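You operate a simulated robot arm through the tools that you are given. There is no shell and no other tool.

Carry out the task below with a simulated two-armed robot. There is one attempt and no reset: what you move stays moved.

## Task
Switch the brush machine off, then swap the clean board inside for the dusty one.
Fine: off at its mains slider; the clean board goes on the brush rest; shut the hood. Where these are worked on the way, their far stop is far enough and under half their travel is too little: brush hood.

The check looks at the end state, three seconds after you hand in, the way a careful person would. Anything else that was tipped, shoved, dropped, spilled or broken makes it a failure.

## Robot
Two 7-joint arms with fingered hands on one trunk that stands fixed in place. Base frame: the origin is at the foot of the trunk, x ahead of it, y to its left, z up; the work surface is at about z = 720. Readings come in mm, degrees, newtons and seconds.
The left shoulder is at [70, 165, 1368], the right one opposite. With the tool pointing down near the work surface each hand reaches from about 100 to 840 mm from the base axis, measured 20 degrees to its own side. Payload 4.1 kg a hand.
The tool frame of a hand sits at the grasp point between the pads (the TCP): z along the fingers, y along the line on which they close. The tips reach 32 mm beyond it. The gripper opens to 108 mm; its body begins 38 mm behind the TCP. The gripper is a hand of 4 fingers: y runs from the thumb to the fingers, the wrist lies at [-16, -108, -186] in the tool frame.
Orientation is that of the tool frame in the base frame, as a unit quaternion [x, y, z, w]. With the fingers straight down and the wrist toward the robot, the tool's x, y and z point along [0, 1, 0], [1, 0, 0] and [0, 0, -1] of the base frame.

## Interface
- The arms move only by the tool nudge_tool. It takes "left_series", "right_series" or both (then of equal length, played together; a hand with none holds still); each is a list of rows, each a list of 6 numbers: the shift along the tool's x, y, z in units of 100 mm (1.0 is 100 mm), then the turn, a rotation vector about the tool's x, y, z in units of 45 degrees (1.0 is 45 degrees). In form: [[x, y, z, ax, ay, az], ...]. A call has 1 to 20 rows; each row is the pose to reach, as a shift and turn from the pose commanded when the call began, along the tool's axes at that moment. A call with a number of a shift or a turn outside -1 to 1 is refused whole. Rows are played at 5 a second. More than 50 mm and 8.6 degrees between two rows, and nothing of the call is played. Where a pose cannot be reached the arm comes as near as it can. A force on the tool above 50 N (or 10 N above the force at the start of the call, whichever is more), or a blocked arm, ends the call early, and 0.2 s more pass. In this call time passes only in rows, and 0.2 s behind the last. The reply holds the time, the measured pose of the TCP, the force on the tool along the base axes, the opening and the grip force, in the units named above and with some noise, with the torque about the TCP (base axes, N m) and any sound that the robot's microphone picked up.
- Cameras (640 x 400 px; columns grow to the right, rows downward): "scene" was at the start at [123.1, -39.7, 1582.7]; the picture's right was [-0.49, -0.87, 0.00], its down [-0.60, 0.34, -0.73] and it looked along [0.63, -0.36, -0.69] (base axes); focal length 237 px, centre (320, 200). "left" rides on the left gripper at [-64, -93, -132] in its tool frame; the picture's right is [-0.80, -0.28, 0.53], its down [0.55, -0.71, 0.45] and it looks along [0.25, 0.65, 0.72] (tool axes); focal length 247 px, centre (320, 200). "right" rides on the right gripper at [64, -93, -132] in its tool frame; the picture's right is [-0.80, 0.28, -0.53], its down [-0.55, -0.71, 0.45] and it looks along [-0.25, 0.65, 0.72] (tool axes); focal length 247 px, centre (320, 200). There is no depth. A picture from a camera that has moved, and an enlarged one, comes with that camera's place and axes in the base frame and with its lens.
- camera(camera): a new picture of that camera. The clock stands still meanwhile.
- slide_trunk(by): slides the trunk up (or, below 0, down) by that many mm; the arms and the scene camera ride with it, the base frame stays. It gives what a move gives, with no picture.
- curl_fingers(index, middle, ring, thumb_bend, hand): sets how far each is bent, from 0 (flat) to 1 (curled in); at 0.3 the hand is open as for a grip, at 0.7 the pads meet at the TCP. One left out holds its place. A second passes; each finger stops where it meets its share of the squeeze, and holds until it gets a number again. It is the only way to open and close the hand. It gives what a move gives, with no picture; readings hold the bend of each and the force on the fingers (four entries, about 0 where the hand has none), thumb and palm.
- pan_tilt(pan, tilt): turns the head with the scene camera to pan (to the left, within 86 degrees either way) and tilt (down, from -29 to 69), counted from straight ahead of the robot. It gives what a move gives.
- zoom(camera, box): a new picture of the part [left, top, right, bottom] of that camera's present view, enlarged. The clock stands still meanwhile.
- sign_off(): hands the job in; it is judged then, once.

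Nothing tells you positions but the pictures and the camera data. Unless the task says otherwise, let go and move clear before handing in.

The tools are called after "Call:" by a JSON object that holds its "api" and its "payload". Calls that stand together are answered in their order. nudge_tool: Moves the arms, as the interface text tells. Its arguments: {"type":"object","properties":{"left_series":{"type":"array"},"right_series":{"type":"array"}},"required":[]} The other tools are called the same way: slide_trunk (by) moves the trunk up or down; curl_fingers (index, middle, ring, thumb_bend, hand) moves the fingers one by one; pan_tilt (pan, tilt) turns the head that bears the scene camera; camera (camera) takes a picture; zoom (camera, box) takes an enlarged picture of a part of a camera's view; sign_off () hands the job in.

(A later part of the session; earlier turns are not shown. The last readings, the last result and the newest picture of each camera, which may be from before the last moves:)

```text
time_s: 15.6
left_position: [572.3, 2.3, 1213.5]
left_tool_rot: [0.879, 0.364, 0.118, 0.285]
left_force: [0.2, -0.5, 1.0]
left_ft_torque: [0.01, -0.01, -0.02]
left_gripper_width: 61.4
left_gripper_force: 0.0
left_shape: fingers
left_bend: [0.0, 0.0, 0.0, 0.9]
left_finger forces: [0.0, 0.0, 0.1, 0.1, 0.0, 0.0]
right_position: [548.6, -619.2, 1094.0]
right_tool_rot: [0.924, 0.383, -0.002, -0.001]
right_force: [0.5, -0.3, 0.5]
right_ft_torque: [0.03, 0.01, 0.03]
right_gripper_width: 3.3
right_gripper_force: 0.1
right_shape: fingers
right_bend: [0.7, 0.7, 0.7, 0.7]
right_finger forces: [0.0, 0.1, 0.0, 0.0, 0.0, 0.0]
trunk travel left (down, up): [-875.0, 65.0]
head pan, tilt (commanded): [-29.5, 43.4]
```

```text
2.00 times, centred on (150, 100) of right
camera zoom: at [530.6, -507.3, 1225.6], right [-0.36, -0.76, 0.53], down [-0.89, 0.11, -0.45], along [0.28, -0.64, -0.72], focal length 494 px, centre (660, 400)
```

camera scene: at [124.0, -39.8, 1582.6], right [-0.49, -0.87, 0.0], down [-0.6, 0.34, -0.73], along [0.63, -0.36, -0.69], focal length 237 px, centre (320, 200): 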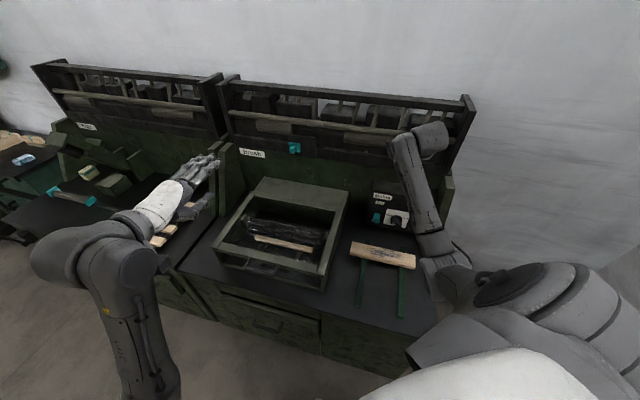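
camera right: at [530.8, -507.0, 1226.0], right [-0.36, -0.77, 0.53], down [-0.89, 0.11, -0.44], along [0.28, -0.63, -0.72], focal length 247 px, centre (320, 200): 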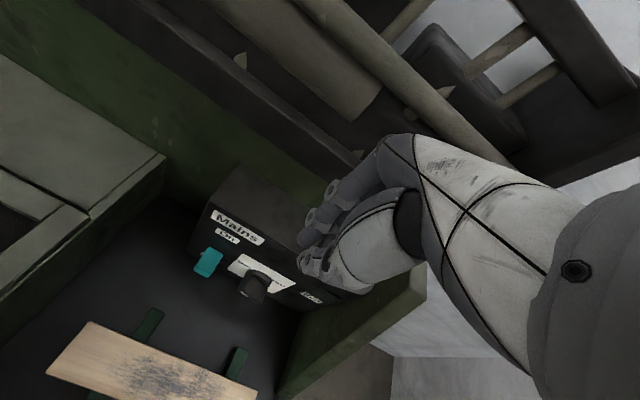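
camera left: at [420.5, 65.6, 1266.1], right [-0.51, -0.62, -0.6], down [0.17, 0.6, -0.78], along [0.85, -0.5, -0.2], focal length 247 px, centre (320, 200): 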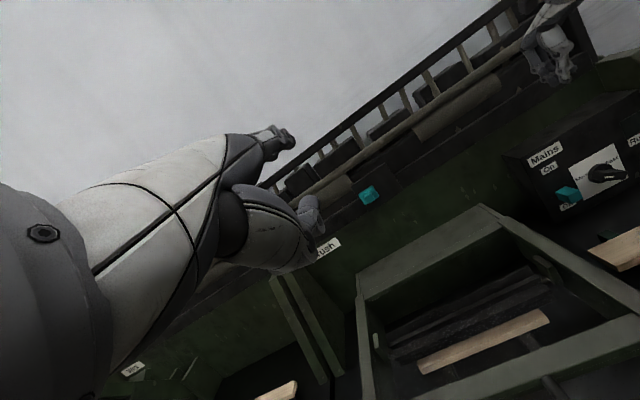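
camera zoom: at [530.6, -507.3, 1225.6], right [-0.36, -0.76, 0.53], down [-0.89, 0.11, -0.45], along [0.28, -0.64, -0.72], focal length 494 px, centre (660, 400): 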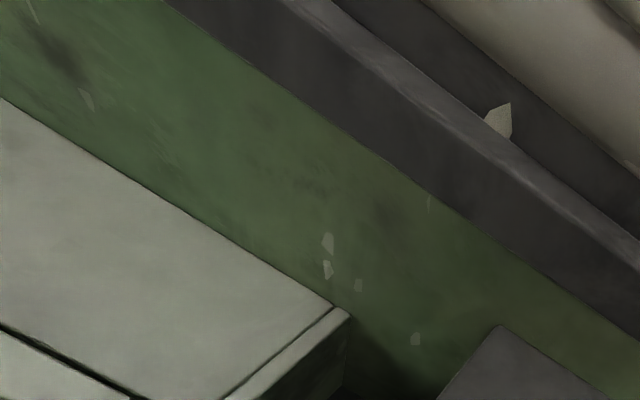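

With flat fingers the tips sit about 102 mm ahead of and 70 mm above the TCP, and they're level at this pitch. I'll lower the left hand in stages, staying well above and then in front of the handle.

Call:
{"api": "nudge_tool", "payload": {"left_series": [[-0.07, -0.25, 0.34, 0, 0, 0], [-0.136, -0.495, 0.682, 0, 0, 0]]}}

Call:
{"api": "nudge_tool", "payload": {"left_series": [[-0.07, -0.25, 0.34, 0, 0, 0], [-0.136, -0.495, 0.682, 0, 0, 0]]}}

Call:
{"api": "nudge_tool", "payload": {"left_series": [[-0.07, -0.25, 0.34, 0, 0, 0], [-0.136, -0.495, 0.682, 0, 0, 0]]}}

Call:
{"api": "camera", "payload": {"camera": "scene"}}

Call:
{"api": "camera", "payload": {"camera": "left"}}

```text
time_s: 16.2
left_position: [562.3, -8.4, 1128.6]
left_tool_rot: [0.879, 0.363, 0.119, 0.285]
left_force: [-0.5, 0.3, 0.3]
left_ft_torque: [-0.03, 0.04, -0.01]
left_gripper_width: 61.4
left_gripper_force: 0.1
left_shape: fingers
left_bend: [0.0, 0.0, 0.0, 0.9]
left_finger forces: [0.1, 0.0, 0.0, 0.1, 0.0, 0.0]
right_position: [548.6, -617.8, 1095.5]
right_tool_rot: [0.924, 0.383, -0.001, 0.0]
right_force: [0.3, -0.1, 0.0]
right_ft_torque: [0.0, -0.01, 0.0]
right_gripper_width: 3.0
right_gripper_force: 0.0
right_shape: fingers
right_bend: [0.7, 0.7, 0.7, 0.7]
right_finger forces: [0.1, 0.0, 0.0, 0.1, 0.0, 0.0]
trunk travel left (down, up): [-875.0, 65.0]
head pan, tilt (commanded): [-29.5, 43.4]
```

```text
time_s: 16.8
left_position: [552.1, -16.5, 1044.8]
left_tool_rot: [0.879, 0.364, 0.119, 0.285]
left_force: [0.6, -0.3, 0.3]
left_ft_torque: [-0.01, 0.03, -0.02]
left_gripper_width: 61.3
left_gripper_force: 0.0
left_shape: fingers
left_bend: [0.0, 0.0, 0.0, 0.9]
left_finger forces: [0.0, 0.0, 0.0, 0.1, 0.1, 0.0]
right_position: [549.2, -619.3, 1094.1]
right_tool_rot: [0.924, 0.382, -0.001, 0.0]
right_force: [0.7, -0.1, -0.2]
right_ft_torque: [0.01, 0.02, -0.05]
right_gripper_width: 3.1
right_gripper_force: 0.1
right_shape: fingers
right_bend: [0.7, 0.7, 0.7, 0.7]
right_finger forces: [0.1, 0.0, 0.1, 0.0, 0.0, 0.1]
trunk travel left (down, up): [-875.0, 65.0]
head pan, tilt (commanded): [-29.5, 43.4]
```

```text
time_s: 17.4
left_position: [544.6, -25.5, 960.4]
left_tool_rot: [0.878, 0.363, 0.119, 0.286]
left_force: [-0.3, -0.3, 0.9]
left_ft_torque: [0.0, -0.02, -0.04]
left_gripper_width: 61.5
left_gripper_force: 0.0
left_shape: fingers
left_bend: [0.0, 0.0, 0.0, 0.9]
left_finger forces: [0.1, 0.0, 0.1, 0.0, 0.0, 0.0]
right_position: [548.9, -619.2, 1094.5]
right_tool_rot: [0.924, 0.383, 0.0, 0.001]
right_force: [-0.3, 0.3, 0.0]
right_ft_torque: [0.05, -0.03, 0.02]
right_gripper_width: 3.1
right_gripper_force: 0.0
right_shape: fingers
right_bend: [0.7, 0.7, 0.7, 0.7]
right_finger forces: [0.0, 0.1, 0.0, 0.1, 0.0, 0.1]
trunk travel left (down, up): [-875.0, 65.0]
head pan, tilt (commanded): [-29.5, 43.4]
```

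```text
taken
camera scene: at [123.2, -39.4, 1582.8], right [-0.49, -0.87, 0.0], down [-0.6, 0.34, -0.73], along [0.63, -0.36, -0.69], focal length 237 px, centre (320, 200)
```

scene: 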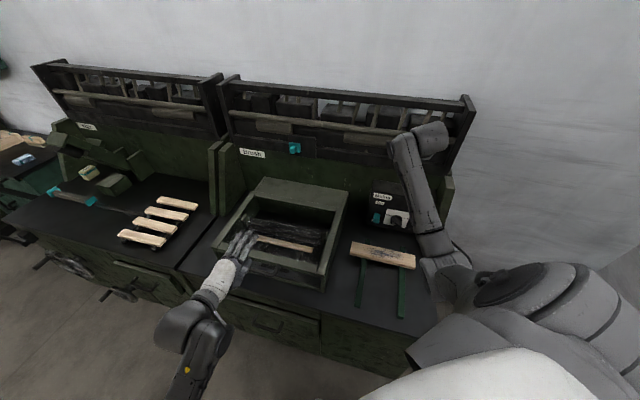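

```text
taken
camera left: at [391.7, 37.9, 1011.4], right [-0.5, -0.62, -0.6], down [0.17, 0.61, -0.78], along [0.85, -0.49, -0.2], focal length 247 px, centre (320, 200)
```

left: 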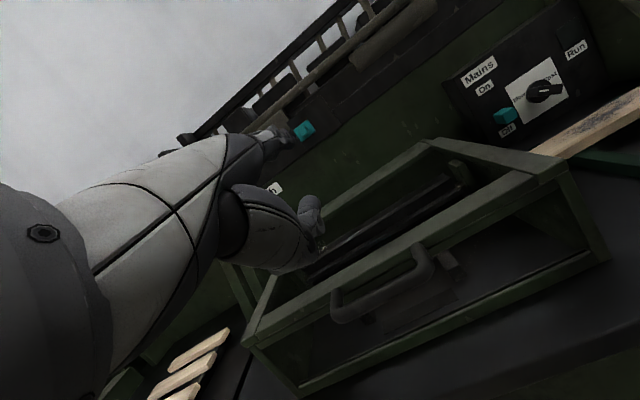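

The left wrist camera now sees the hood front well. I'll zoom in to understand what moves with the hood and to measure the handle.

Call:
{"api": "zoom", "payload": {"camera": "left", "box": [220, 140, 460, 400]}}

Call:
{"api": "zoom", "payload": {"camera": "left", "box": [400, 120, 640, 320]}}

Call:
{"api": "zoom", "payload": {"camera": "scene", "box": [205, 170, 355, 300]}}

```text
1.54 times, centred on (340, 270) of left
camera zoom: at [391.7, 37.9, 1011.4], right [-0.5, -0.62, -0.6], down [0.17, 0.61, -0.78], along [0.85, -0.49, -0.2], focal length 380 px, centre (289, 92)
```

zoom: 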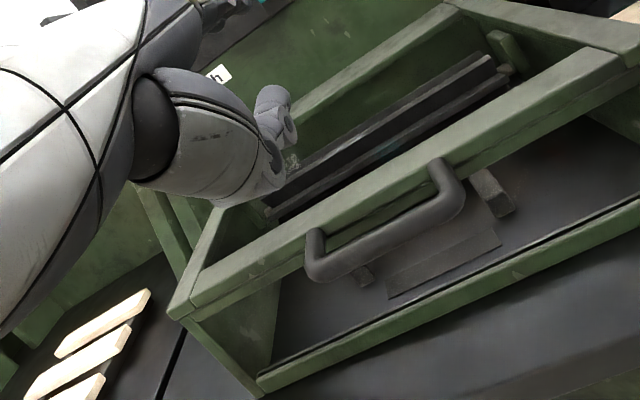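

```text
2.00 times, centred on (520, 220) of left
camera zoom: at [391.7, 37.9, 1011.4], right [-0.5, -0.62, -0.6], down [0.17, 0.61, -0.78], along [0.85, -0.49, -0.2], focal length 494 px, centre (-80, 160)
```

zoom: 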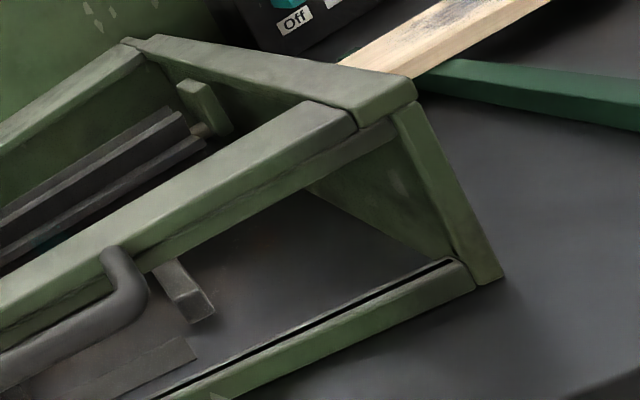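

```text
3.08 times, centred on (280, 235) of scene
camera zoom: at [123.2, -39.4, 1582.8], right [-0.49, -0.87, 0.0], down [-0.6, 0.34, -0.73], along [0.63, -0.36, -0.69], focal length 730 px, centre (443, 92)
```

zoom: 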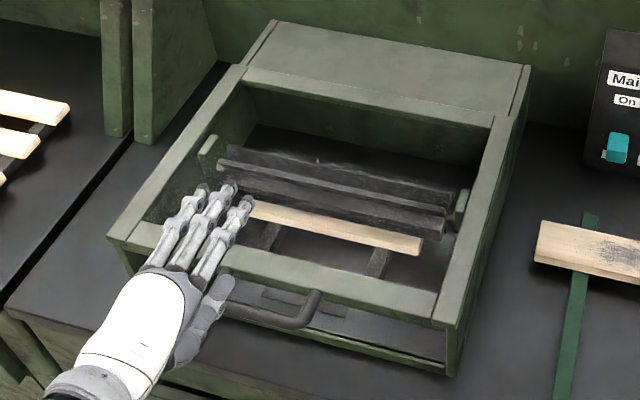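

The hood is a top frame lid resting on fixed side walls, and the front below it is open. The handle rod is at about [582, -66, 847]. I'll back the left hand off, drop it in front of the bench edge, then slide the flat fingers under the rod.

Call:
{"api": "nudge_tool", "payload": {"left_series": [[-0.08, -0.3, -0.2, 0, 0, 0], [-0.16, -0.6, -0.4, 0, 0, 0], [-0.23, -0.8, -0.15, 0, 0, 0], [-0.23, -0.98, 0.09, 0, 0, 0]]}}

Call:
{"api": "nudge_tool", "payload": {"left_series": [[0, -0.24, 0.32, 0, 0, 0], [0, -0.47, 0.65, 0, 0, 0]]}}

Call:
{"api": "camera", "payload": {"camera": "scene"}}

Call:
{"api": "camera", "payload": {"camera": "left"}}

```text
time_s: 18.4
left_position: [473.5, 11.6, 895.1]
left_tool_rot: [0.878, 0.363, 0.119, 0.287]
left_force: [0.5, 0.2, -0.1]
left_ft_torque: [0.0, 0.0, 0.04]
left_gripper_width: 61.6
left_gripper_force: 0.0
left_shape: fingers
left_bend: [0.0, 0.0, 0.0, 0.9]
left_finger forces: [0.1, 0.0, 0.0, 0.0, 0.1, 0.0]
right_position: [549.1, -618.5, 1094.3]
right_tool_rot: [0.924, 0.382, -0.001, 0.0]
right_force: [-0.1, 0.0, 0.0]
right_ft_torque: [-0.02, 0.0, 0.01]
right_gripper_width: 3.0
right_gripper_force: 0.1
right_shape: fingers
right_bend: [0.7, 0.7, 0.7, 0.7]
right_finger forces: [0.0, 0.1, 0.0, 0.0, 0.0, 0.0]
trunk travel left (down, up): [-875.0, 65.0]
head pan, tilt (commanded): [-29.5, 43.4]
```

```text
time_s: 19.0
left_position: [474.2, 10.3, 815.2]
left_tool_rot: [0.879, 0.363, 0.118, 0.285]
left_force: [0.0, 0.9, -0.2]
left_ft_torque: [0.0, 0.03, 0.02]
left_gripper_width: 61.7
left_gripper_force: 0.0
left_shape: fingers
left_bend: [0.0, 0.0, 0.0, 0.9]
left_finger forces: [0.1, 0.0, 0.0, 0.1, 0.0, 0.1]
right_position: [549.7, -618.7, 1093.9]
right_tool_rot: [0.924, 0.383, -0.001, 0.0]
right_force: [0.4, 0.3, 0.7]
right_ft_torque: [0.0, -0.04, 0.01]
right_gripper_width: 3.2
right_gripper_force: 0.0
right_shape: fingers
right_bend: [0.7, 0.7, 0.7, 0.7]
right_finger forces: [0.0, 0.0, 0.0, 0.0, 0.0, 0.0]
trunk travel left (down, up): [-875.0, 65.0]
head pan, tilt (commanded): [-29.5, 43.4]
```

```text
taken
camera scene: at [123.6, -39.4, 1582.7], right [-0.49, -0.87, 0.0], down [-0.6, 0.34, -0.73], along [0.63, -0.36, -0.69], focal length 237 px, centre (320, 200)
```

scene: 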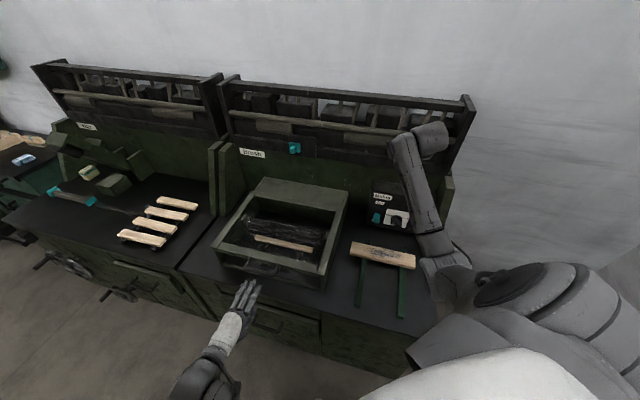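

```text
taken
camera left: at [322.5, 74.4, 866.7], right [-0.5, -0.62, -0.6], down [0.17, 0.61, -0.78], along [0.85, -0.49, -0.2], focal length 247 px, centre (320, 200)
```

left: 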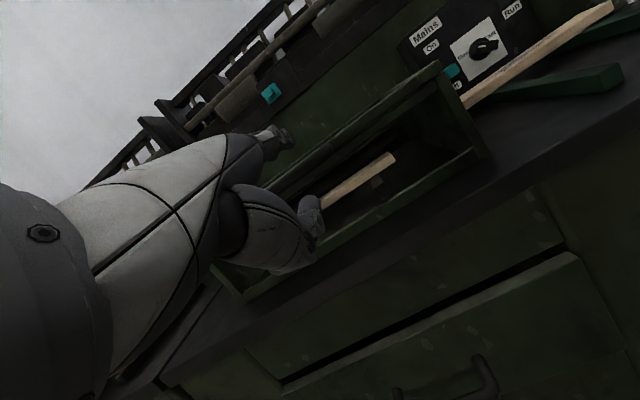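

The fingertips are still in front of the rod. I'll lower another 75 mm and check their height against the rod before moving in.

Call:
{"api": "nudge_tool", "payload": {"left_series": [[0, -0.22, 0.3, 0, 0, 0], [0, -0.441, 0.607, 0, 0, 0]]}}

Call:
{"api": "zoom", "payload": {"camera": "scene", "box": [200, 220, 360, 340]}}

Call:
{"api": "zoom", "payload": {"camera": "left", "box": [200, 60, 500, 300]}}

```text
time_s: 19.6
left_position: [475.6, 10.5, 740.3]
left_tool_rot: [0.879, 0.363, 0.12, 0.285]
left_force: [-0.2, 0.3, -1.1]
left_ft_torque: [-0.03, -0.01, 0.0]
left_gripper_width: 61.3
left_gripper_force: 0.0
left_shape: fingers
left_bend: [0.0, 0.0, 0.0, 0.9]
left_finger forces: [0.0, 0.0, 0.1, 0.0, 0.0, 0.1]
right_position: [549.8, -619.6, 1092.3]
right_tool_rot: [0.924, 0.382, -0.002, -0.001]
right_force: [0.8, -0.4, -0.4]
right_ft_torque: [-0.01, 0.01, 0.01]
right_gripper_width: 3.0
right_gripper_force: 0.0
right_shape: fingers
right_bend: [0.7, 0.7, 0.7, 0.7]
right_finger forces: [0.0, 0.0, 0.1, 0.0, 0.1, 0.1]
trunk travel left (down, up): [-875.0, 65.0]
head pan, tilt (commanded): [-29.5, 43.4]
```

```text
3.33 times, centred on (280, 280) of scene
camera zoom: at [124.0, -39.9, 1582.7], right [-0.49, -0.87, 0.0], down [-0.6, 0.34, -0.73], along [0.63, -0.36, -0.69], focal length 791 px, centre (453, -67)
```

zoom: 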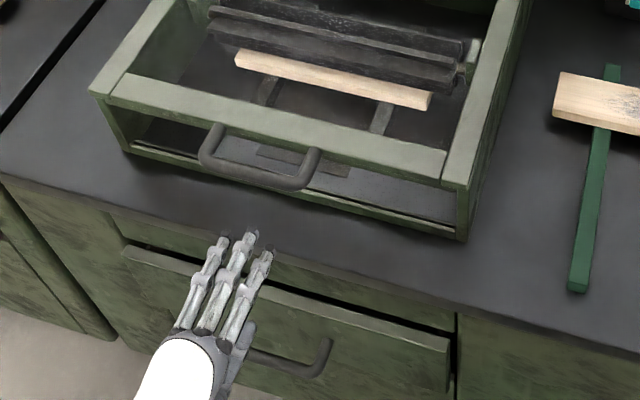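

```text
1.67 times, centred on (350, 180) of left
camera zoom: at [322.9, 73.9, 791.6], right [-0.5, -0.62, -0.6], down [0.17, 0.61, -0.78], along [0.85, -0.49, -0.2], focal length 412 px, centre (270, 233)
```

zoom: 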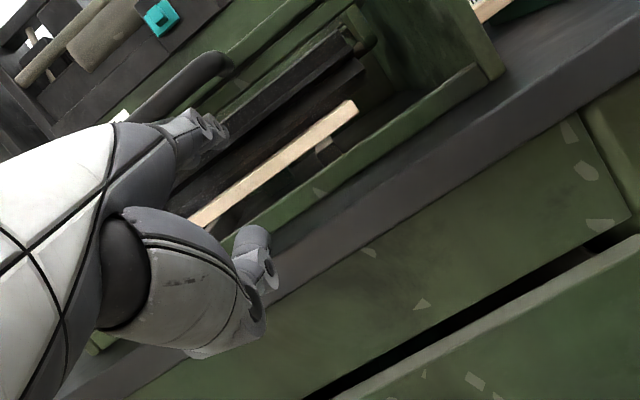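

The fingertips are at z≈812, below the rod (bottom about 837) and lined up with its middle. Moving forward 80 mm to slide them under the rod.

Call:
{"api": "nudge_tool", "payload": {"left_series": [[0, 0.162, 0.118, 0, 0, 0], [0, 0.324, 0.235, 0, 0, 0], [0, 0.485, 0.353, 0, 0, 0], [0, 0.647, 0.47, 0, 0, 0]]}}

Call:
{"api": "zoom", "payload": {"camera": "scene", "box": [200, 220, 360, 340]}}

Call:
{"api": "zoom", "payload": {"camera": "left", "box": [200, 60, 500, 300]}}

```text
time_s: 20.6
left_position: [529.0, -46.8, 740.0]
left_tool_rot: [0.879, 0.363, 0.118, 0.284]
left_force: [0.7, 0.0, -0.2]
left_ft_torque: [-0.03, 0.0, 0.0]
left_gripper_width: 61.5
left_gripper_force: 0.2
left_shape: fingers
left_bend: [0.0, 0.0, 0.0, 0.9]
left_finger forces: [0.1, 0.0, 0.1, 0.0, 0.0, 0.1]
right_position: [549.2, -619.2, 1094.5]
right_tool_rot: [0.924, 0.383, -0.001, -0.001]
right_force: [0.1, 0.6, 0.6]
right_ft_torque: [0.03, 0.0, -0.03]
right_gripper_width: 2.7
right_gripper_force: 0.1
right_shape: fingers
right_bend: [0.7, 0.7, 0.7, 0.7]
right_finger forces: [0.0, 0.0, 0.0, 0.0, 0.0, 0.0]
trunk travel left (down, up): [-875.0, 65.0]
head pan, tilt (commanded): [-29.5, 43.4]
```

```text
3.33 times, centred on (280, 280) of scene
camera zoom: at [124.1, -40.5, 1582.6], right [-0.49, -0.87, 0.0], down [-0.6, 0.34, -0.73], along [0.63, -0.36, -0.69], focal length 791 px, centre (453, -67)
```

zoom: 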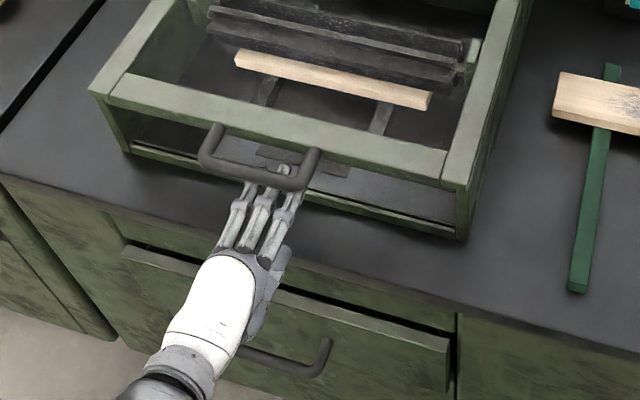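

```text
1.67 times, centred on (350, 180) of left
camera zoom: at [378.2, 15.9, 792.1], right [-0.5, -0.62, -0.6], down [0.17, 0.61, -0.78], along [0.85, -0.49, -0.2], focal length 412 px, centre (270, 233)
```

zoom: 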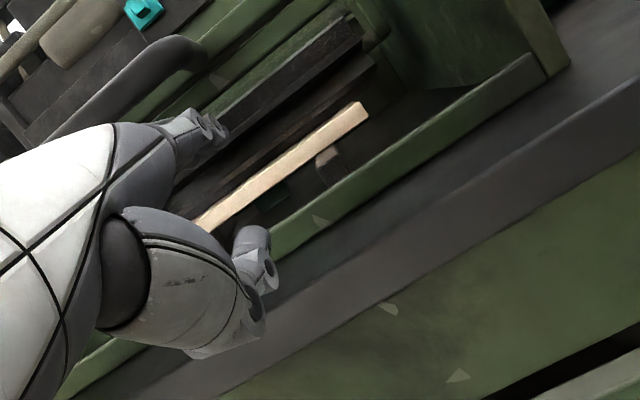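

The three fingers are under the rod. I'll lift gently and watch the force.

Call:
{"api": "nudge_tool", "payload": {"left_series": [[0, 0.07, -0.097, 0, 0, 0], [0, 0.14, -0.19, 0, 0, 0], [0, 0.215, -0.28, 0, 0, 0], [0, 0.3, -0.37, 0, 0, 0]]}}

Call:
{"api": "zoom", "payload": {"camera": "scene", "box": [200, 170, 360, 290]}}

```text
time_s: 21.6
left_position: [532.2, -47.9, 789.3]
left_tool_rot: [0.879, 0.364, 0.119, 0.285]
left_force: [-0.9, 2.1, -5.3]
left_ft_torque: [-0.01, 0.13, 0.06]
left_gripper_width: 61.3
left_gripper_force: 3.4
left_shape: fingers
left_bend: [0.0, 0.01, 0.0, 0.9]
left_finger forces: [0.0, 5.9, 0.4, 0.0, 0.1, 0.0]
right_position: [549.6, -618.8, 1094.0]
right_tool_rot: [0.924, 0.383, -0.001, 0.001]
right_force: [0.4, 0.6, -1.0]
right_ft_torque: [0.01, 0.03, -0.03]
right_gripper_width: 3.0
right_gripper_force: 0.1
right_shape: fingers
right_bend: [0.7, 0.7, 0.7, 0.7]
right_finger forces: [0.0, 0.1, 0.0, 0.0, 0.1, 0.0]
trunk travel left (down, up): [-875.0, 65.0]
head pan, tilt (commanded): [-29.5, 43.4]
```

```text
3.33 times, centred on (280, 230) of scene
camera zoom: at [123.3, -39.4, 1582.7], right [-0.49, -0.87, 0.0], down [-0.6, 0.34, -0.73], along [0.63, -0.36, -0.69], focal length 791 px, centre (453, 100)
```

zoom: 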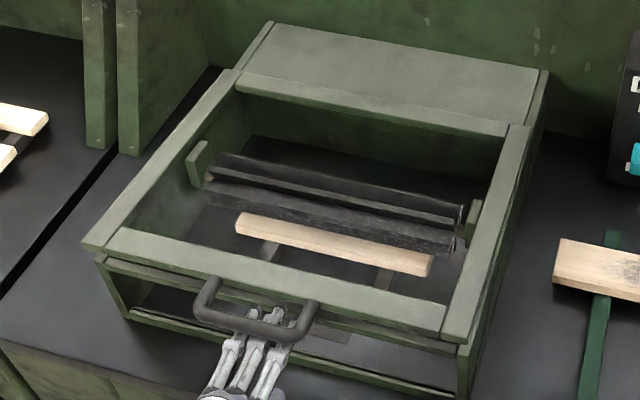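

The hood lifts lightly (about 5 N) and the brush stays with the machine body. Continuing up the arc around the rear hinge.

Call:
{"api": "nudge_tool", "payload": {"left_series": [[0, 0.159, -0.171, 0, 0, 0], [0, 0.33, -0.33, 0, 0, 0], [0, 0.512, -0.477, 0, 0, 0], [0, 0.655, -0.58, 0, 0, 0]]}}

Call:
{"api": "camera", "payload": {"camera": "scene"}}

Call:
{"api": "camera", "payload": {"camera": "left"}}

```text
time_s: 22.6
left_position: [544.6, -61.4, 875.6]
left_tool_rot: [0.878, 0.364, 0.12, 0.286]
left_force: [-1.6, 2.5, -6.0]
left_ft_torque: [0.08, 0.23, 0.09]
left_gripper_width: 61.3
left_gripper_force: 3.3
left_shape: fingers
left_bend: [0.0, 0.02, 0.0, 0.9]
left_finger forces: [0.3, 5.1, 0.8, 0.1, 0.0, 0.0]
right_position: [549.6, -618.3, 1094.0]
right_tool_rot: [0.924, 0.382, -0.001, 0.0]
right_force: [-0.2, -0.1, 0.9]
right_ft_torque: [0.0, 0.03, 0.0]
right_gripper_width: 2.8
right_gripper_force: 0.0
right_shape: fingers
right_bend: [0.7, 0.7, 0.7, 0.7]
right_finger forces: [0.1, 0.0, 0.0, 0.0, 0.0, 0.0]
trunk travel left (down, up): [-875.0, 65.0]
head pan, tilt (commanded): [-29.5, 43.4]
```

```text
taken
camera scene: at [123.5, -39.2, 1582.7], right [-0.49, -0.87, 0.0], down [-0.6, 0.34, -0.73], along [0.63, -0.36, -0.69], focal length 237 px, centre (320, 200)
```

scene: 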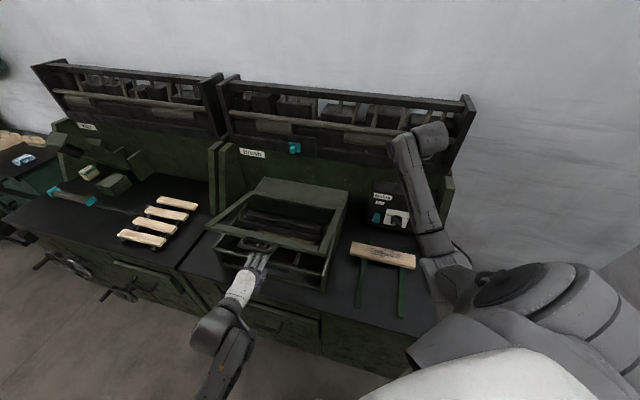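

```text
taken
camera left: at [392.2, 2.0, 926.7], right [-0.5, -0.62, -0.6], down [0.17, 0.61, -0.78], along [0.85, -0.49, -0.2], focal length 247 px, centre (320, 200)
```

left: 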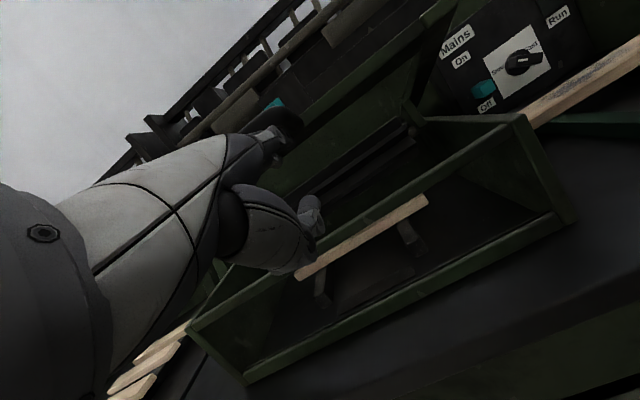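

The hood is about 20° open and still light. Continuing up the arc.

Call:
{"api": "nudge_tool", "payload": {"left_series": [[0, 0.199, -0.124, 0, 0, 0], [0, 0.405, -0.234, 0, 0, 0], [0, 0.619, -0.329, 0, 0, 0], [0, 0.838, -0.408, 0, 0, 0]]}}

Call:
{"api": "zoom", "payload": {"camera": "scene", "box": [180, 130, 380, 310]}}

```text
time_s: 23.6
left_position: [575.1, -91.1, 958.8]
left_tool_rot: [0.878, 0.363, 0.119, 0.287]
left_force: [-5.8, 5.8, -0.9]
left_ft_torque: [-0.35, -0.46, 0.22]
left_gripper_width: 61.5
left_gripper_force: 5.4
left_shape: fingers
left_bend: [0.0, 0.02, 0.0, 0.9]
left_finger forces: [0.0, 2.9, 7.5, 0.1, 0.0, 0.0]
right_position: [547.7, -618.1, 1094.3]
right_tool_rot: [0.924, 0.382, 0.0, 0.001]
right_force: [-0.1, 0.7, -0.6]
right_ft_torque: [0.05, -0.02, -0.03]
right_gripper_width: 3.3
right_gripper_force: 0.0
right_shape: fingers
right_bend: [0.7, 0.7, 0.7, 0.7]
right_finger forces: [0.0, 0.0, 0.1, 0.0, 0.0, 0.0]
trunk travel left (down, up): [-875.0, 65.0]
head pan, tilt (commanded): [-29.5, 43.4]
```

```text
2.22 times, centred on (280, 220) of scene
camera zoom: at [121.9, -38.6, 1582.9], right [-0.49, -0.87, 0.0], down [-0.6, 0.34, -0.73], along [0.63, -0.36, -0.69], focal length 527 px, centre (409, 156)
```

zoom: 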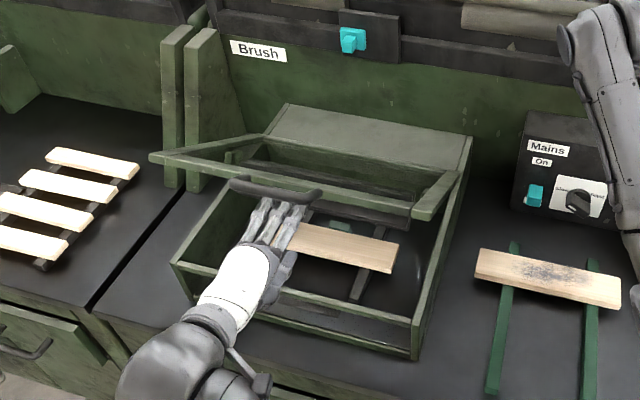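

The brush rises with the hood, so the clean board inside is now fully exposed. I'll check how the fingertips sit against the rod before continuing.

Call:
{"api": "zoom", "payload": {"camera": "scene", "box": [230, 180, 310, 240]}}

Call:
{"api": "camera", "payload": {"camera": "left"}}

Call:
{"api": "zoom", "payload": {"camera": "left", "box": [200, 40, 400, 220]}}

```text
6.67 times, centred on (270, 210) of scene
camera zoom: at [121.9, -38.6, 1582.9], right [-0.49, -0.87, 0.0], down [-0.6, 0.34, -0.73], along [0.63, -0.36, -0.69], focal length 1581 px, centre (653, 133)
```

zoom: 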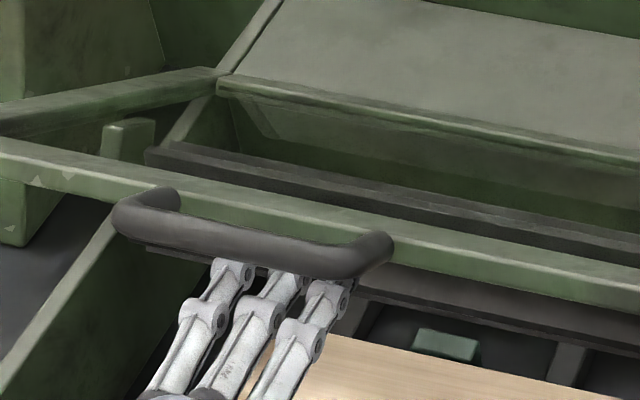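

```text
taken
camera left: at [422.4, -27.7, 1009.7], right [-0.5, -0.62, -0.6], down [0.17, 0.6, -0.78], along [0.85, -0.49, -0.2], focal length 247 px, centre (320, 200)
```

left: 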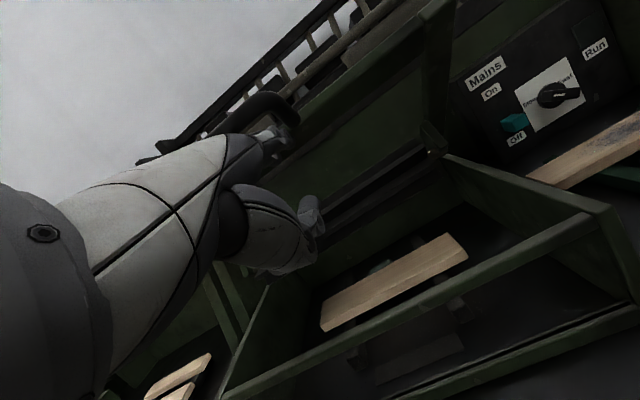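

```text
2.22 times, centred on (300, 130) of left
camera zoom: at [422.4, -27.7, 1009.7], right [-0.5, -0.62, -0.6], down [0.17, 0.6, -0.78], along [0.85, -0.49, -0.2], focal length 549 px, centre (364, 356)
```

zoom: 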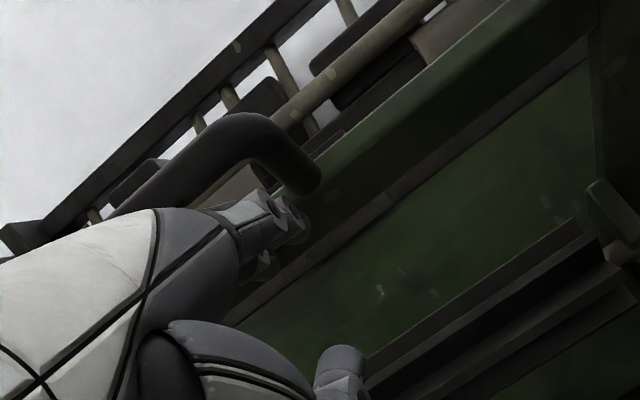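

The fingertips are jammed against the bar's front face inside the handle gap. I'll pull them back a little and lower slightly, which also tests whether the hood holds itself up.

Call:
{"api": "nudge_tool", "payload": {"left_series": [[0, -0.1, -0.01, 0, 0, 0], [0, -0.2, -0.02, 0, 0, 0], [0, -0.29, -0.026, 0, 0, 0]]}}

Call:
{"api": "zoom", "payload": {"camera": "scene", "box": [200, 160, 320, 250]}}

Call:
{"api": "zoom", "payload": {"camera": "left", "box": [200, 40, 400, 220]}}

```text
time_s: 24.4
left_position: [557.4, -73.9, 941.5]
left_tool_rot: [0.879, 0.363, 0.119, 0.285]
left_force: [-2.6, 2.1, -4.6]
left_ft_torque: [0.14, 0.21, -0.04]
left_gripper_width: 61.5
left_gripper_force: 2.0
left_shape: fingers
left_bend: [0.0, 0.03, 0.0, 0.9]
left_finger forces: [0.0, 4.9, 0.0, 0.1, 0.0, 0.0]
right_position: [549.4, -618.6, 1093.9]
right_tool_rot: [0.924, 0.383, -0.001, 0.0]
right_force: [0.3, 0.8, 0.3]
right_ft_torque: [-0.02, 0.0, 0.01]
right_gripper_width: 3.1
right_gripper_force: 0.0
right_shape: fingers
right_bend: [0.7, 0.7, 0.7, 0.7]
right_finger forces: [0.0, 0.0, 0.0, 0.0, 0.0, 0.0]
trunk travel left (down, up): [-875.0, 65.0]
head pan, tilt (commanded): [-29.5, 43.4]
```

```text
4.44 times, centred on (260, 205) of scene
camera zoom: at [123.1, -39.1, 1582.7], right [-0.49, -0.87, 0.0], down [-0.6, 0.34, -0.73], along [0.63, -0.36, -0.69], focal length 1054 px, centre (587, 178)
```

zoom: 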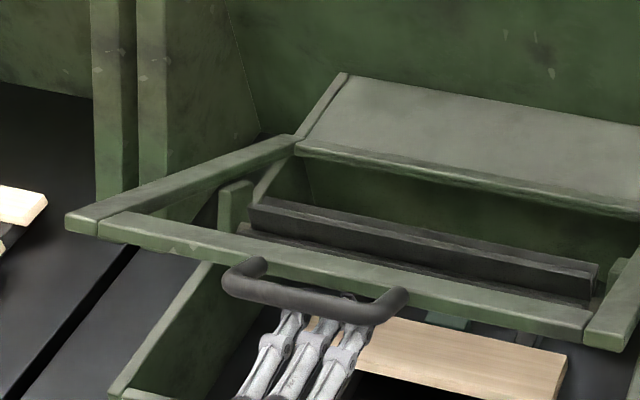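

```text
2.22 times, centred on (300, 130) of left
camera zoom: at [405.4, -10.8, 991.9], right [-0.5, -0.62, -0.6], down [0.17, 0.61, -0.78], along [0.85, -0.49, -0.2], focal length 549 px, centre (364, 356)
```

zoom: 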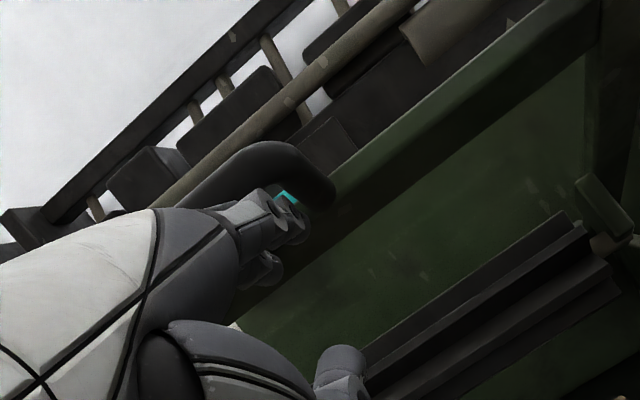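

The hood settles back onto the fingers with about 5 N, so it won't hold at this angle. I'll keep it on the left fingers a little nearer the tips, raise it to about 45°, then push it over from below with the right hand.

Call:
{"api": "nudge_tool", "payload": {"left_series": [[0, -0.162, -0.118, 0, 0, 0], [0, 0.073, -0.213, 0, 0, 0], [0, 0.314, -0.291, 0, 0, 0], [0, 0.56, -0.352, 0, 0, 0], [0, 0.809, -0.396, 0, 0, 0]]}}

Call:
{"api": "zoom", "payload": {"camera": "scene", "box": [180, 120, 380, 290]}}

Call:
{"api": "camera", "payload": {"camera": "left"}}

```text
time_s: 25.6
left_position: [588.5, -105.6, 1021.6]
left_tool_rot: [0.879, 0.364, 0.12, 0.285]
left_force: [-0.2, 0.7, -3.0]
left_ft_torque: [0.04, 0.17, 0.04]
left_gripper_width: 61.2
left_gripper_force: 1.9
left_shape: fingers
left_bend: [0.0, 0.01, 0.0, 0.9]
left_finger forces: [0.1, 3.7, 0.3, 0.0, 0.0, 0.1]
right_position: [549.2, -618.6, 1093.5]
right_tool_rot: [0.924, 0.383, -0.001, 0.0]
right_force: [0.4, 0.2, -0.2]
right_ft_torque: [-0.02, 0.01, 0.01]
right_gripper_width: 3.0
right_gripper_force: 0.0
right_shape: fingers
right_bend: [0.7, 0.7, 0.7, 0.7]
right_finger forces: [0.1, 0.1, 0.1, 0.1, 0.1, 0.0]
trunk travel left (down, up): [-875.0, 65.0]
head pan, tilt (commanded): [-29.5, 43.4]
```

```text
2.35 times, centred on (280, 205) of scene
camera zoom: at [124.0, -40.2, 1582.6], right [-0.49, -0.87, 0.0], down [-0.6, 0.34, -0.73], along [0.63, -0.36, -0.69], focal length 558 px, centre (414, 188)
```

zoom: 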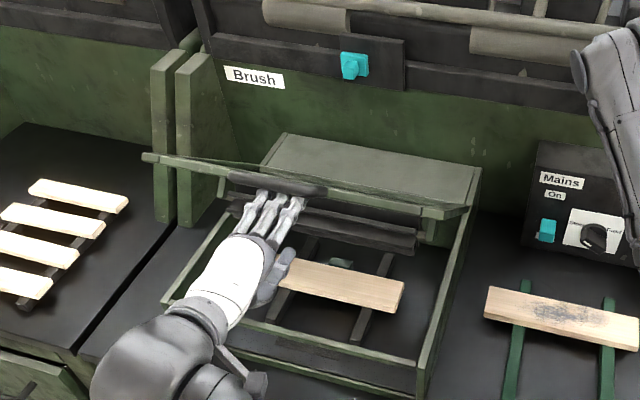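

```text
taken
camera left: at [436.6, -42.5, 1072.7], right [-0.51, -0.62, -0.6], down [0.17, 0.61, -0.78], along [0.85, -0.49, -0.2], focal length 247 px, centre (320, 200)
```

left: 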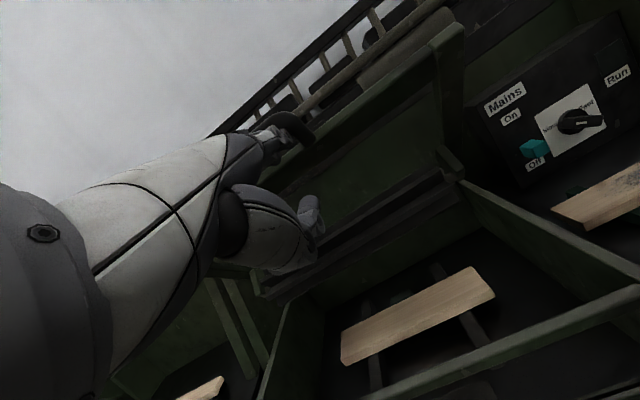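

The left fingers keep the rod well. I'll continue the same arc to about 58°.

Call:
{"api": "nudge_tool", "payload": {"left_series": [[0, 0.25, -0.04, 0, 0, 0], [0, 0.503, -0.061, 0, 0, 0], [0, 0.757, -0.066, 0, 0, 0], [0, 0.946, -0.058, 0, 0, 0]]}}

Call:
{"api": "zoom", "payload": {"camera": "scene", "box": [180, 100, 400, 290]}}

Call:
{"api": "camera", "payload": {"camera": "left"}}

Call:
{"api": "camera", "payload": {"camera": "right"}}

```text
time_s: 26.6
left_position: [640.0, -157.1, 1081.4]
left_tool_rot: [0.879, 0.364, 0.119, 0.285]
left_force: [-0.6, 1.1, -4.0]
left_ft_torque: [0.07, 0.18, 0.06]
left_gripper_width: 61.1
left_gripper_force: 1.9
left_shape: fingers
left_bend: [0.0, 0.01, 0.0, 0.9]
left_finger forces: [0.0, 3.3, 0.2, 0.1, 0.0, 0.0]
right_position: [549.5, -620.2, 1093.3]
right_tool_rot: [0.924, 0.383, 0.0, 0.0]
right_force: [0.3, -0.9, -1.4]
right_ft_torque: [0.0, 0.01, -0.05]
right_gripper_width: 3.0
right_gripper_force: 0.2
right_shape: fingers
right_bend: [0.7, 0.7, 0.7, 0.7]
right_finger forces: [0.1, 0.0, 0.0, 0.0, 0.0, 0.0]
trunk travel left (down, up): [-875.0, 65.0]
head pan, tilt (commanded): [-29.5, 43.4]
```

```text
2.11 times, centred on (290, 195) of scene
camera zoom: at [123.9, -40.2, 1582.6], right [-0.49, -0.87, 0.0], down [-0.6, 0.34, -0.73], along [0.63, -0.36, -0.69], focal length 499 px, centre (383, 210)
```

zoom: 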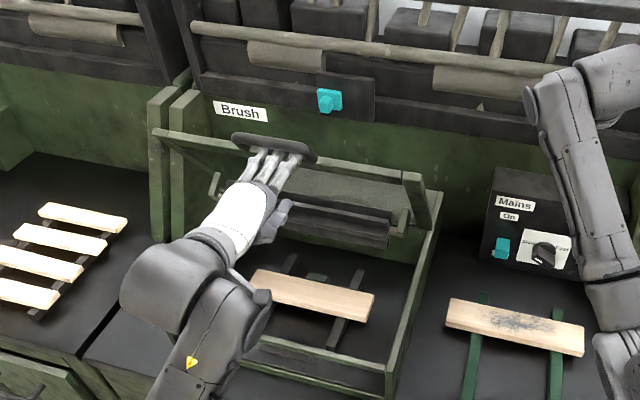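

```text
taken
camera left: at [488.3, -94.5, 1132.2], right [-0.5, -0.62, -0.6], down [0.17, 0.61, -0.78], along [0.85, -0.49, -0.2], focal length 247 px, centre (320, 200)
```

left: 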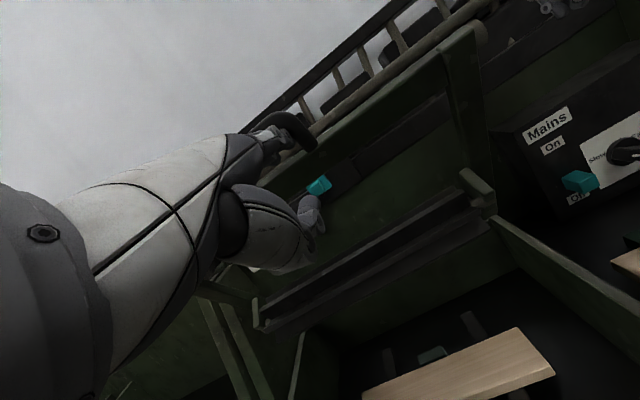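

```text
taken
camera right: at [530.6, -507.5, 1225.5], right [-0.36, -0.76, 0.53], down [-0.89, 0.11, -0.45], along [0.28, -0.64, -0.72], focal length 247 px, centre (320, 200)
```

right: 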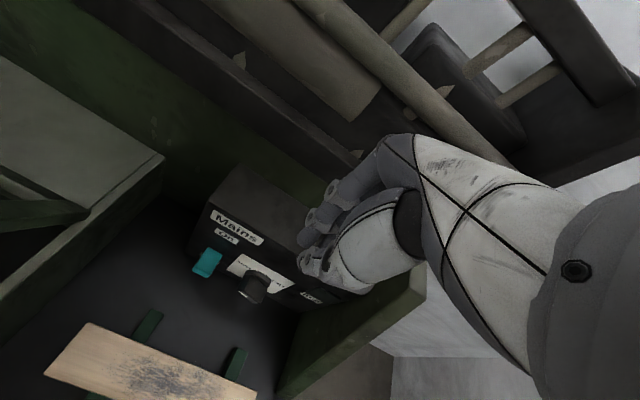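

The hood is at about 58°, resting on the left fingers. I'll bring the closed right fist round in front and low, pitched like before, to push the right rail of the lid from underneath.

Call:
{"api": "nudge_tool", "payload": {"right_series": [[0.02, -0.15, 0.15, -0.133, 0, 0], [0.05, -0.31, 0.31, -0.267, 0, 0], [0.07, -0.46, 0.47, -0.4, 0, 0], [0.1, -0.62, 0.62, -0.533, 0, 0], [0.12, -0.77, 0.78, -0.667, 0, 0], [0.15, -0.93, 0.94, -0.8, 0, 0]]}}

Call:
{"api": "nudge_tool", "payload": {"right_series": [[0, -0.34, -0.09, 0, 0, 0], [0, -0.67, -0.18, 0, 0, 0]]}}

Call:
{"api": "nudge_tool", "payload": {"right_series": [[0.1, -0.34, -0.09, 0, 0, 0], [0.3, -0.67, -0.18, 0, 0, 0], [0.5, -0.67, -0.18, 0, 0, 0]]}}

Call:
{"api": "camera", "payload": {"camera": "scene"}}

Call:
{"api": "camera", "payload": {"camera": "right"}}

```text
time_s: 28.0
left_position: [638.4, -155.7, 1080.1]
left_tool_rot: [0.879, 0.363, 0.118, 0.286]
left_force: [-1.5, 1.6, -5.9]
left_ft_torque: [0.1, 0.16, 0.0]
left_gripper_width: 61.5
left_gripper_force: 2.6
left_shape: fingers
left_bend: [0.0, 0.01, 0.0, 0.9]
left_finger forces: [0.0, 4.3, 0.7, 0.1, 0.0, 0.0]
right_position: [494.2, -540.2, 1000.7]
right_tool_rot: [0.878, 0.364, 0.118, 0.287]
right_force: [-0.1, -0.2, 0.3]
right_ft_torque: [0.0, -0.02, 0.02]
right_gripper_width: 3.0
right_gripper_force: 0.1
right_shape: fingers
right_bend: [0.7, 0.7, 0.7, 0.7]
right_finger forces: [0.0, 0.0, 0.0, 0.0, 0.0, 0.0]
trunk travel left (down, up): [-875.0, 65.0]
head pan, tilt (commanded): [-29.5, 43.4]
```

```text
time_s: 28.6
left_position: [639.3, -155.6, 1079.8]
left_tool_rot: [0.879, 0.363, 0.119, 0.286]
left_force: [-1.7, 1.7, -4.2]
left_ft_torque: [0.01, 0.1, 0.02]
left_gripper_width: 61.3
left_gripper_force: 2.0
left_shape: fingers
left_bend: [0.0, 0.01, 0.0, 0.9]
left_finger forces: [0.0, 3.9, 0.4, 0.1, 0.0, 0.0]
right_position: [450.3, -501.1, 980.0]
right_tool_rot: [0.876, 0.365, 0.117, 0.293]
right_force: [-0.1, 0.6, 0.8]
right_ft_torque: [0.02, -0.02, 0.01]
right_gripper_width: 3.2
right_gripper_force: 0.0
right_shape: fingers
right_bend: [0.7, 0.7, 0.7, 0.7]
right_finger forces: [0.0, 0.1, 0.0, 0.0, 0.1, 0.0]
trunk travel left (down, up): [-875.0, 65.0]
head pan, tilt (commanded): [-29.5, 43.4]
```

```text
time_s: 29.2
left_position: [639.0, -157.0, 1079.8]
left_tool_rot: [0.879, 0.364, 0.118, 0.284]
left_force: [-1.7, 1.0, -3.8]
left_ft_torque: [0.06, 0.15, 0.06]
left_gripper_width: 61.2
left_gripper_force: 2.2
left_shape: fingers
left_bend: [0.0, 0.01, 0.0, 0.9]
left_finger forces: [0.0, 4.0, 0.3, 0.0, 0.0, 0.1]
right_position: [438.9, -508.9, 1007.0]
right_tool_rot: [0.837, 0.391, 0.09, 0.371]
right_force: [-0.1, -0.7, -0.3]
right_ft_torque: [0.01, 0.01, -0.01]
right_gripper_width: 3.0
right_gripper_force: 0.1
right_shape: fingers
right_bend: [0.7, 0.7, 0.7, 0.7]
right_finger forces: [0.0, 0.0, 0.0, 0.0, 0.1, 0.0]
trunk travel left (down, up): [-875.0, 65.0]
head pan, tilt (commanded): [-29.5, 43.4]
stopped in row 2 (right hand): the arm was blocked; the commanded pose is now the measured one
```

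```text
taken
camera scene: at [122.8, -39.6, 1582.7], right [-0.49, -0.87, 0.0], down [-0.6, 0.34, -0.73], along [0.63, -0.36, -0.69], focal length 237 px, centre (320, 200)
```

scene: 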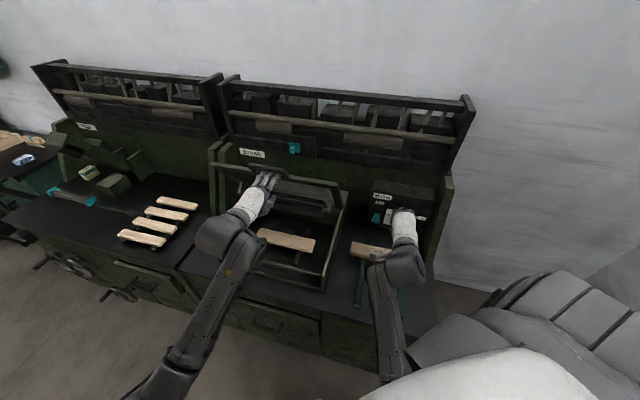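

```text
taken
camera right: at [370.9, -349.9, 1027.5], right [-0.61, -0.4, 0.68], down [-0.59, -0.35, -0.73], along [0.53, -0.85, -0.03], focal length 247 px, centre (320, 200)
```

right: 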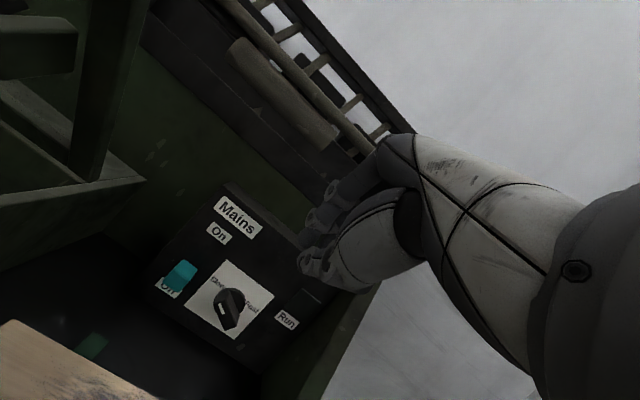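

The right arm hit its close-in limit. There's enough clearance beneath the raised lid to come in from the side, so I'll restore the orientation, drop to z≈950 and move left under the lid's right rail.

Call:
{"api": "nudge_tool", "payload": {"right_series": [[0.14, -0.07, 0.18, 0.062, 0.037, 0.048], [0.27, -0.13, 0.35, 0.124, 0.073, 0.097], [0.41, -0.2, 0.53, 0.186, 0.11, 0.145]]}}

```text
time_s: 30.2
left_position: [639.9, -156.8, 1079.7]
left_tool_rot: [0.879, 0.364, 0.118, 0.285]
left_force: [-0.2, 1.1, -4.2]
left_ft_torque: [0.07, 0.21, 0.08]
left_gripper_width: 61.4
left_gripper_force: 2.1
left_shape: fingers
left_bend: [0.0, 0.01, 0.0, 0.9]
left_finger forces: [0.1, 3.9, 0.4, 0.0, 0.0, 0.0]
right_position: [473.8, -523.6, 958.7]
right_tool_rot: [0.871, 0.369, 0.1, 0.308]
right_force: [-0.3, 0.3, -0.4]
right_ft_torque: [0.03, 0.0, -0.05]
right_gripper_width: 3.3
right_gripper_force: 0.1
right_shape: fingers
right_bend: [0.7, 0.7, 0.7, 0.7]
right_finger forces: [0.0, 0.0, 0.0, 0.1, 0.0, 0.0]
trunk travel left (down, up): [-875.0, 65.0]
head pan, tilt (commanded): [-29.5, 43.4]
stopped in row 3 (right hand): the arm was blocked; the commanded pose is now the measured one
```

Blocked again close to the target. I'll look at where the right arm is to see what stops it.

Call:
{"api": "camera", "payload": {"camera": "scene"}}

Call:
{"api": "camera", "payload": {"camera": "right"}}

Call:
{"api": "zoom", "payload": {"camera": "scene", "box": [330, 180, 530, 400]}}

```text
taken
camera scene: at [123.2, -39.7, 1582.7], right [-0.49, -0.87, 0.0], down [-0.6, 0.34, -0.73], along [0.63, -0.36, -0.69], focal length 237 px, centre (320, 200)
```

scene: 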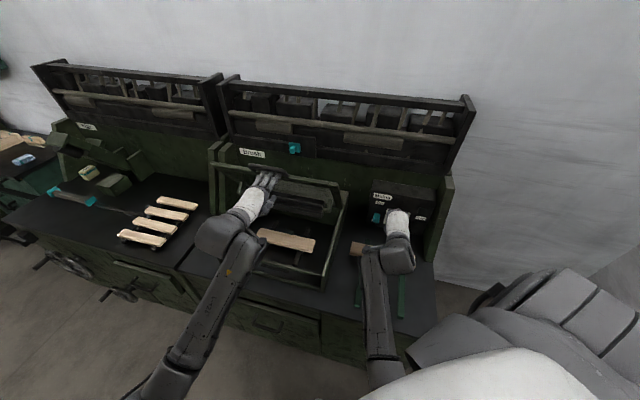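

```text
taken
camera right: at [412.8, -367.7, 1003.9], right [-0.61, -0.47, 0.64], down [-0.62, -0.21, -0.76], along [0.49, -0.86, -0.16], focal length 247 px, centre (320, 200)
```

right: 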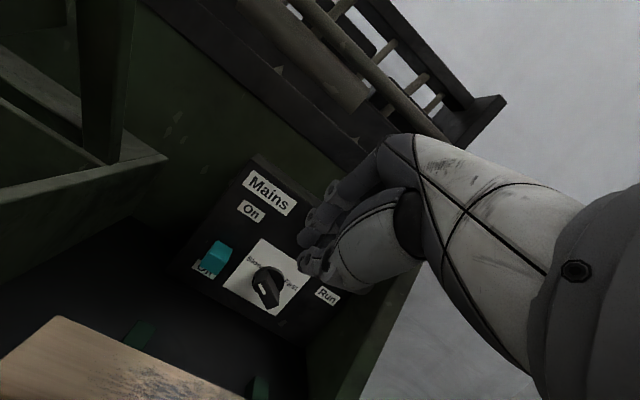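

```text
1.82 times, centred on (430, 290) of scene
camera zoom: at [123.2, -39.7, 1582.7], right [-0.49, -0.87, 0.0], down [-0.6, 0.34, -0.73], along [0.63, -0.36, -0.69], focal length 431 px, centre (120, 36)
```

zoom: 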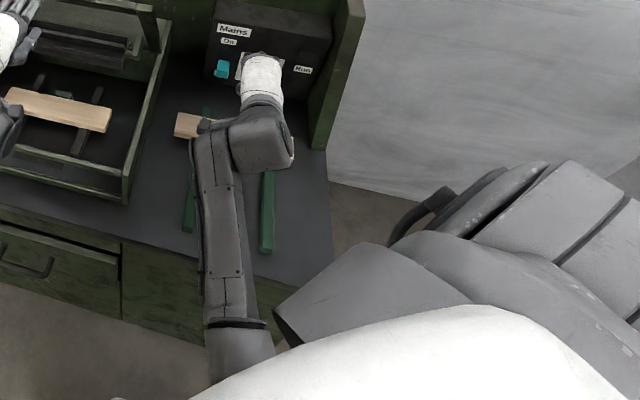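

The right arm's elbow is cramped there, so I'll leave it parked and finish with the left. The plan is to pitch the left hand down around the rod while lifting, so the finger backs push the rod over the top instead of only up.

Call:
{"api": "nudge_tool", "payload": {"left_series": [[0, -0.065, -0.047, 0, 0, 0], [0, -0.001, -0.198, 0.178, 0, 0], [0, 0.087, -0.348, 0.356, 0, 0], [0, 0.218, -0.492, 0.533, 0, 0]]}}

Call:
{"api": "zoom", "payload": {"camera": "scene", "box": [180, 100, 360, 260]}}

Call:
{"api": "zoom", "payload": {"camera": "left", "box": [200, 60, 420, 240]}}

```text
time_s: 31.2
left_position: [632.8, -149.3, 1133.0]
left_tool_rot: [0.919, 0.379, 0.041, 0.096]
left_force: [-0.7, 0.7, -2.5]
left_ft_torque: [0.13, 0.2, 0.06]
left_gripper_width: 61.5
left_gripper_force: 1.8
left_shape: fingers
left_bend: [0.0, 0.01, 0.0, 0.9]
left_finger forces: [0.0, 2.5, 0.1, 0.0, 0.0, 0.1]
right_position: [473.1, -523.4, 959.4]
right_tool_rot: [0.871, 0.369, 0.099, 0.308]
right_force: [0.2, 0.5, -0.1]
right_ft_torque: [-0.03, -0.01, 0.02]
right_gripper_width: 3.1
right_gripper_force: 0.1
right_shape: fingers
right_bend: [0.7, 0.7, 0.7, 0.7]
right_finger forces: [0.0, 0.1, 0.0, 0.0, 0.1, 0.1]
trunk travel left (down, up): [-875.0, 65.0]
head pan, tilt (commanded): [-29.5, 43.4]
```

```text
2.50 times, centred on (270, 180) of scene
camera zoom: at [123.4, -40.1, 1582.7], right [-0.49, -0.87, 0.0], down [-0.6, 0.34, -0.73], along [0.63, -0.36, -0.69], focal length 593 px, centre (445, 250)
```

zoom: 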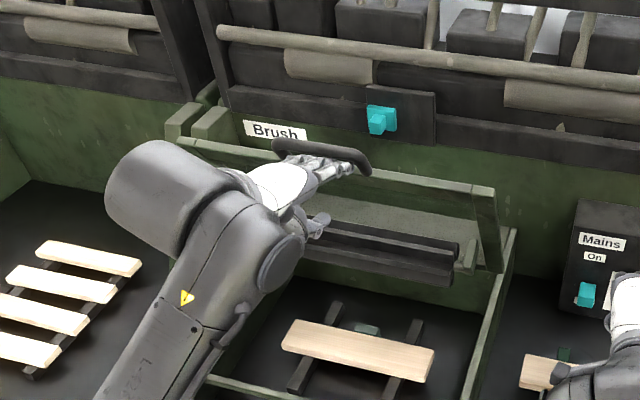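

```text
2.22 times, centred on (310, 150) of left
camera zoom: at [504.9, -111.2, 1242.8], right [-0.68, -0.45, -0.58], down [-0.03, 0.81, -0.58], along [0.73, -0.38, -0.57], focal length 549 px, centre (342, 311)
```

zoom: 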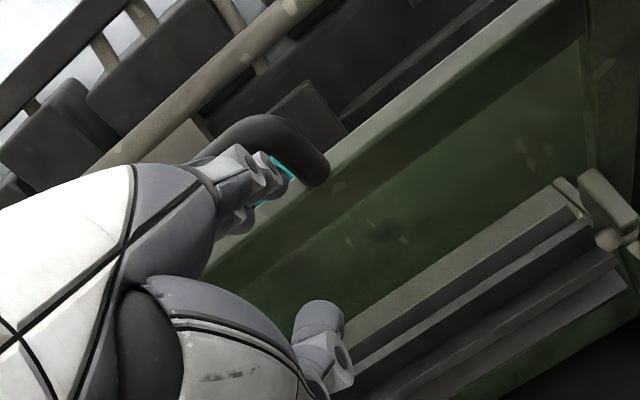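

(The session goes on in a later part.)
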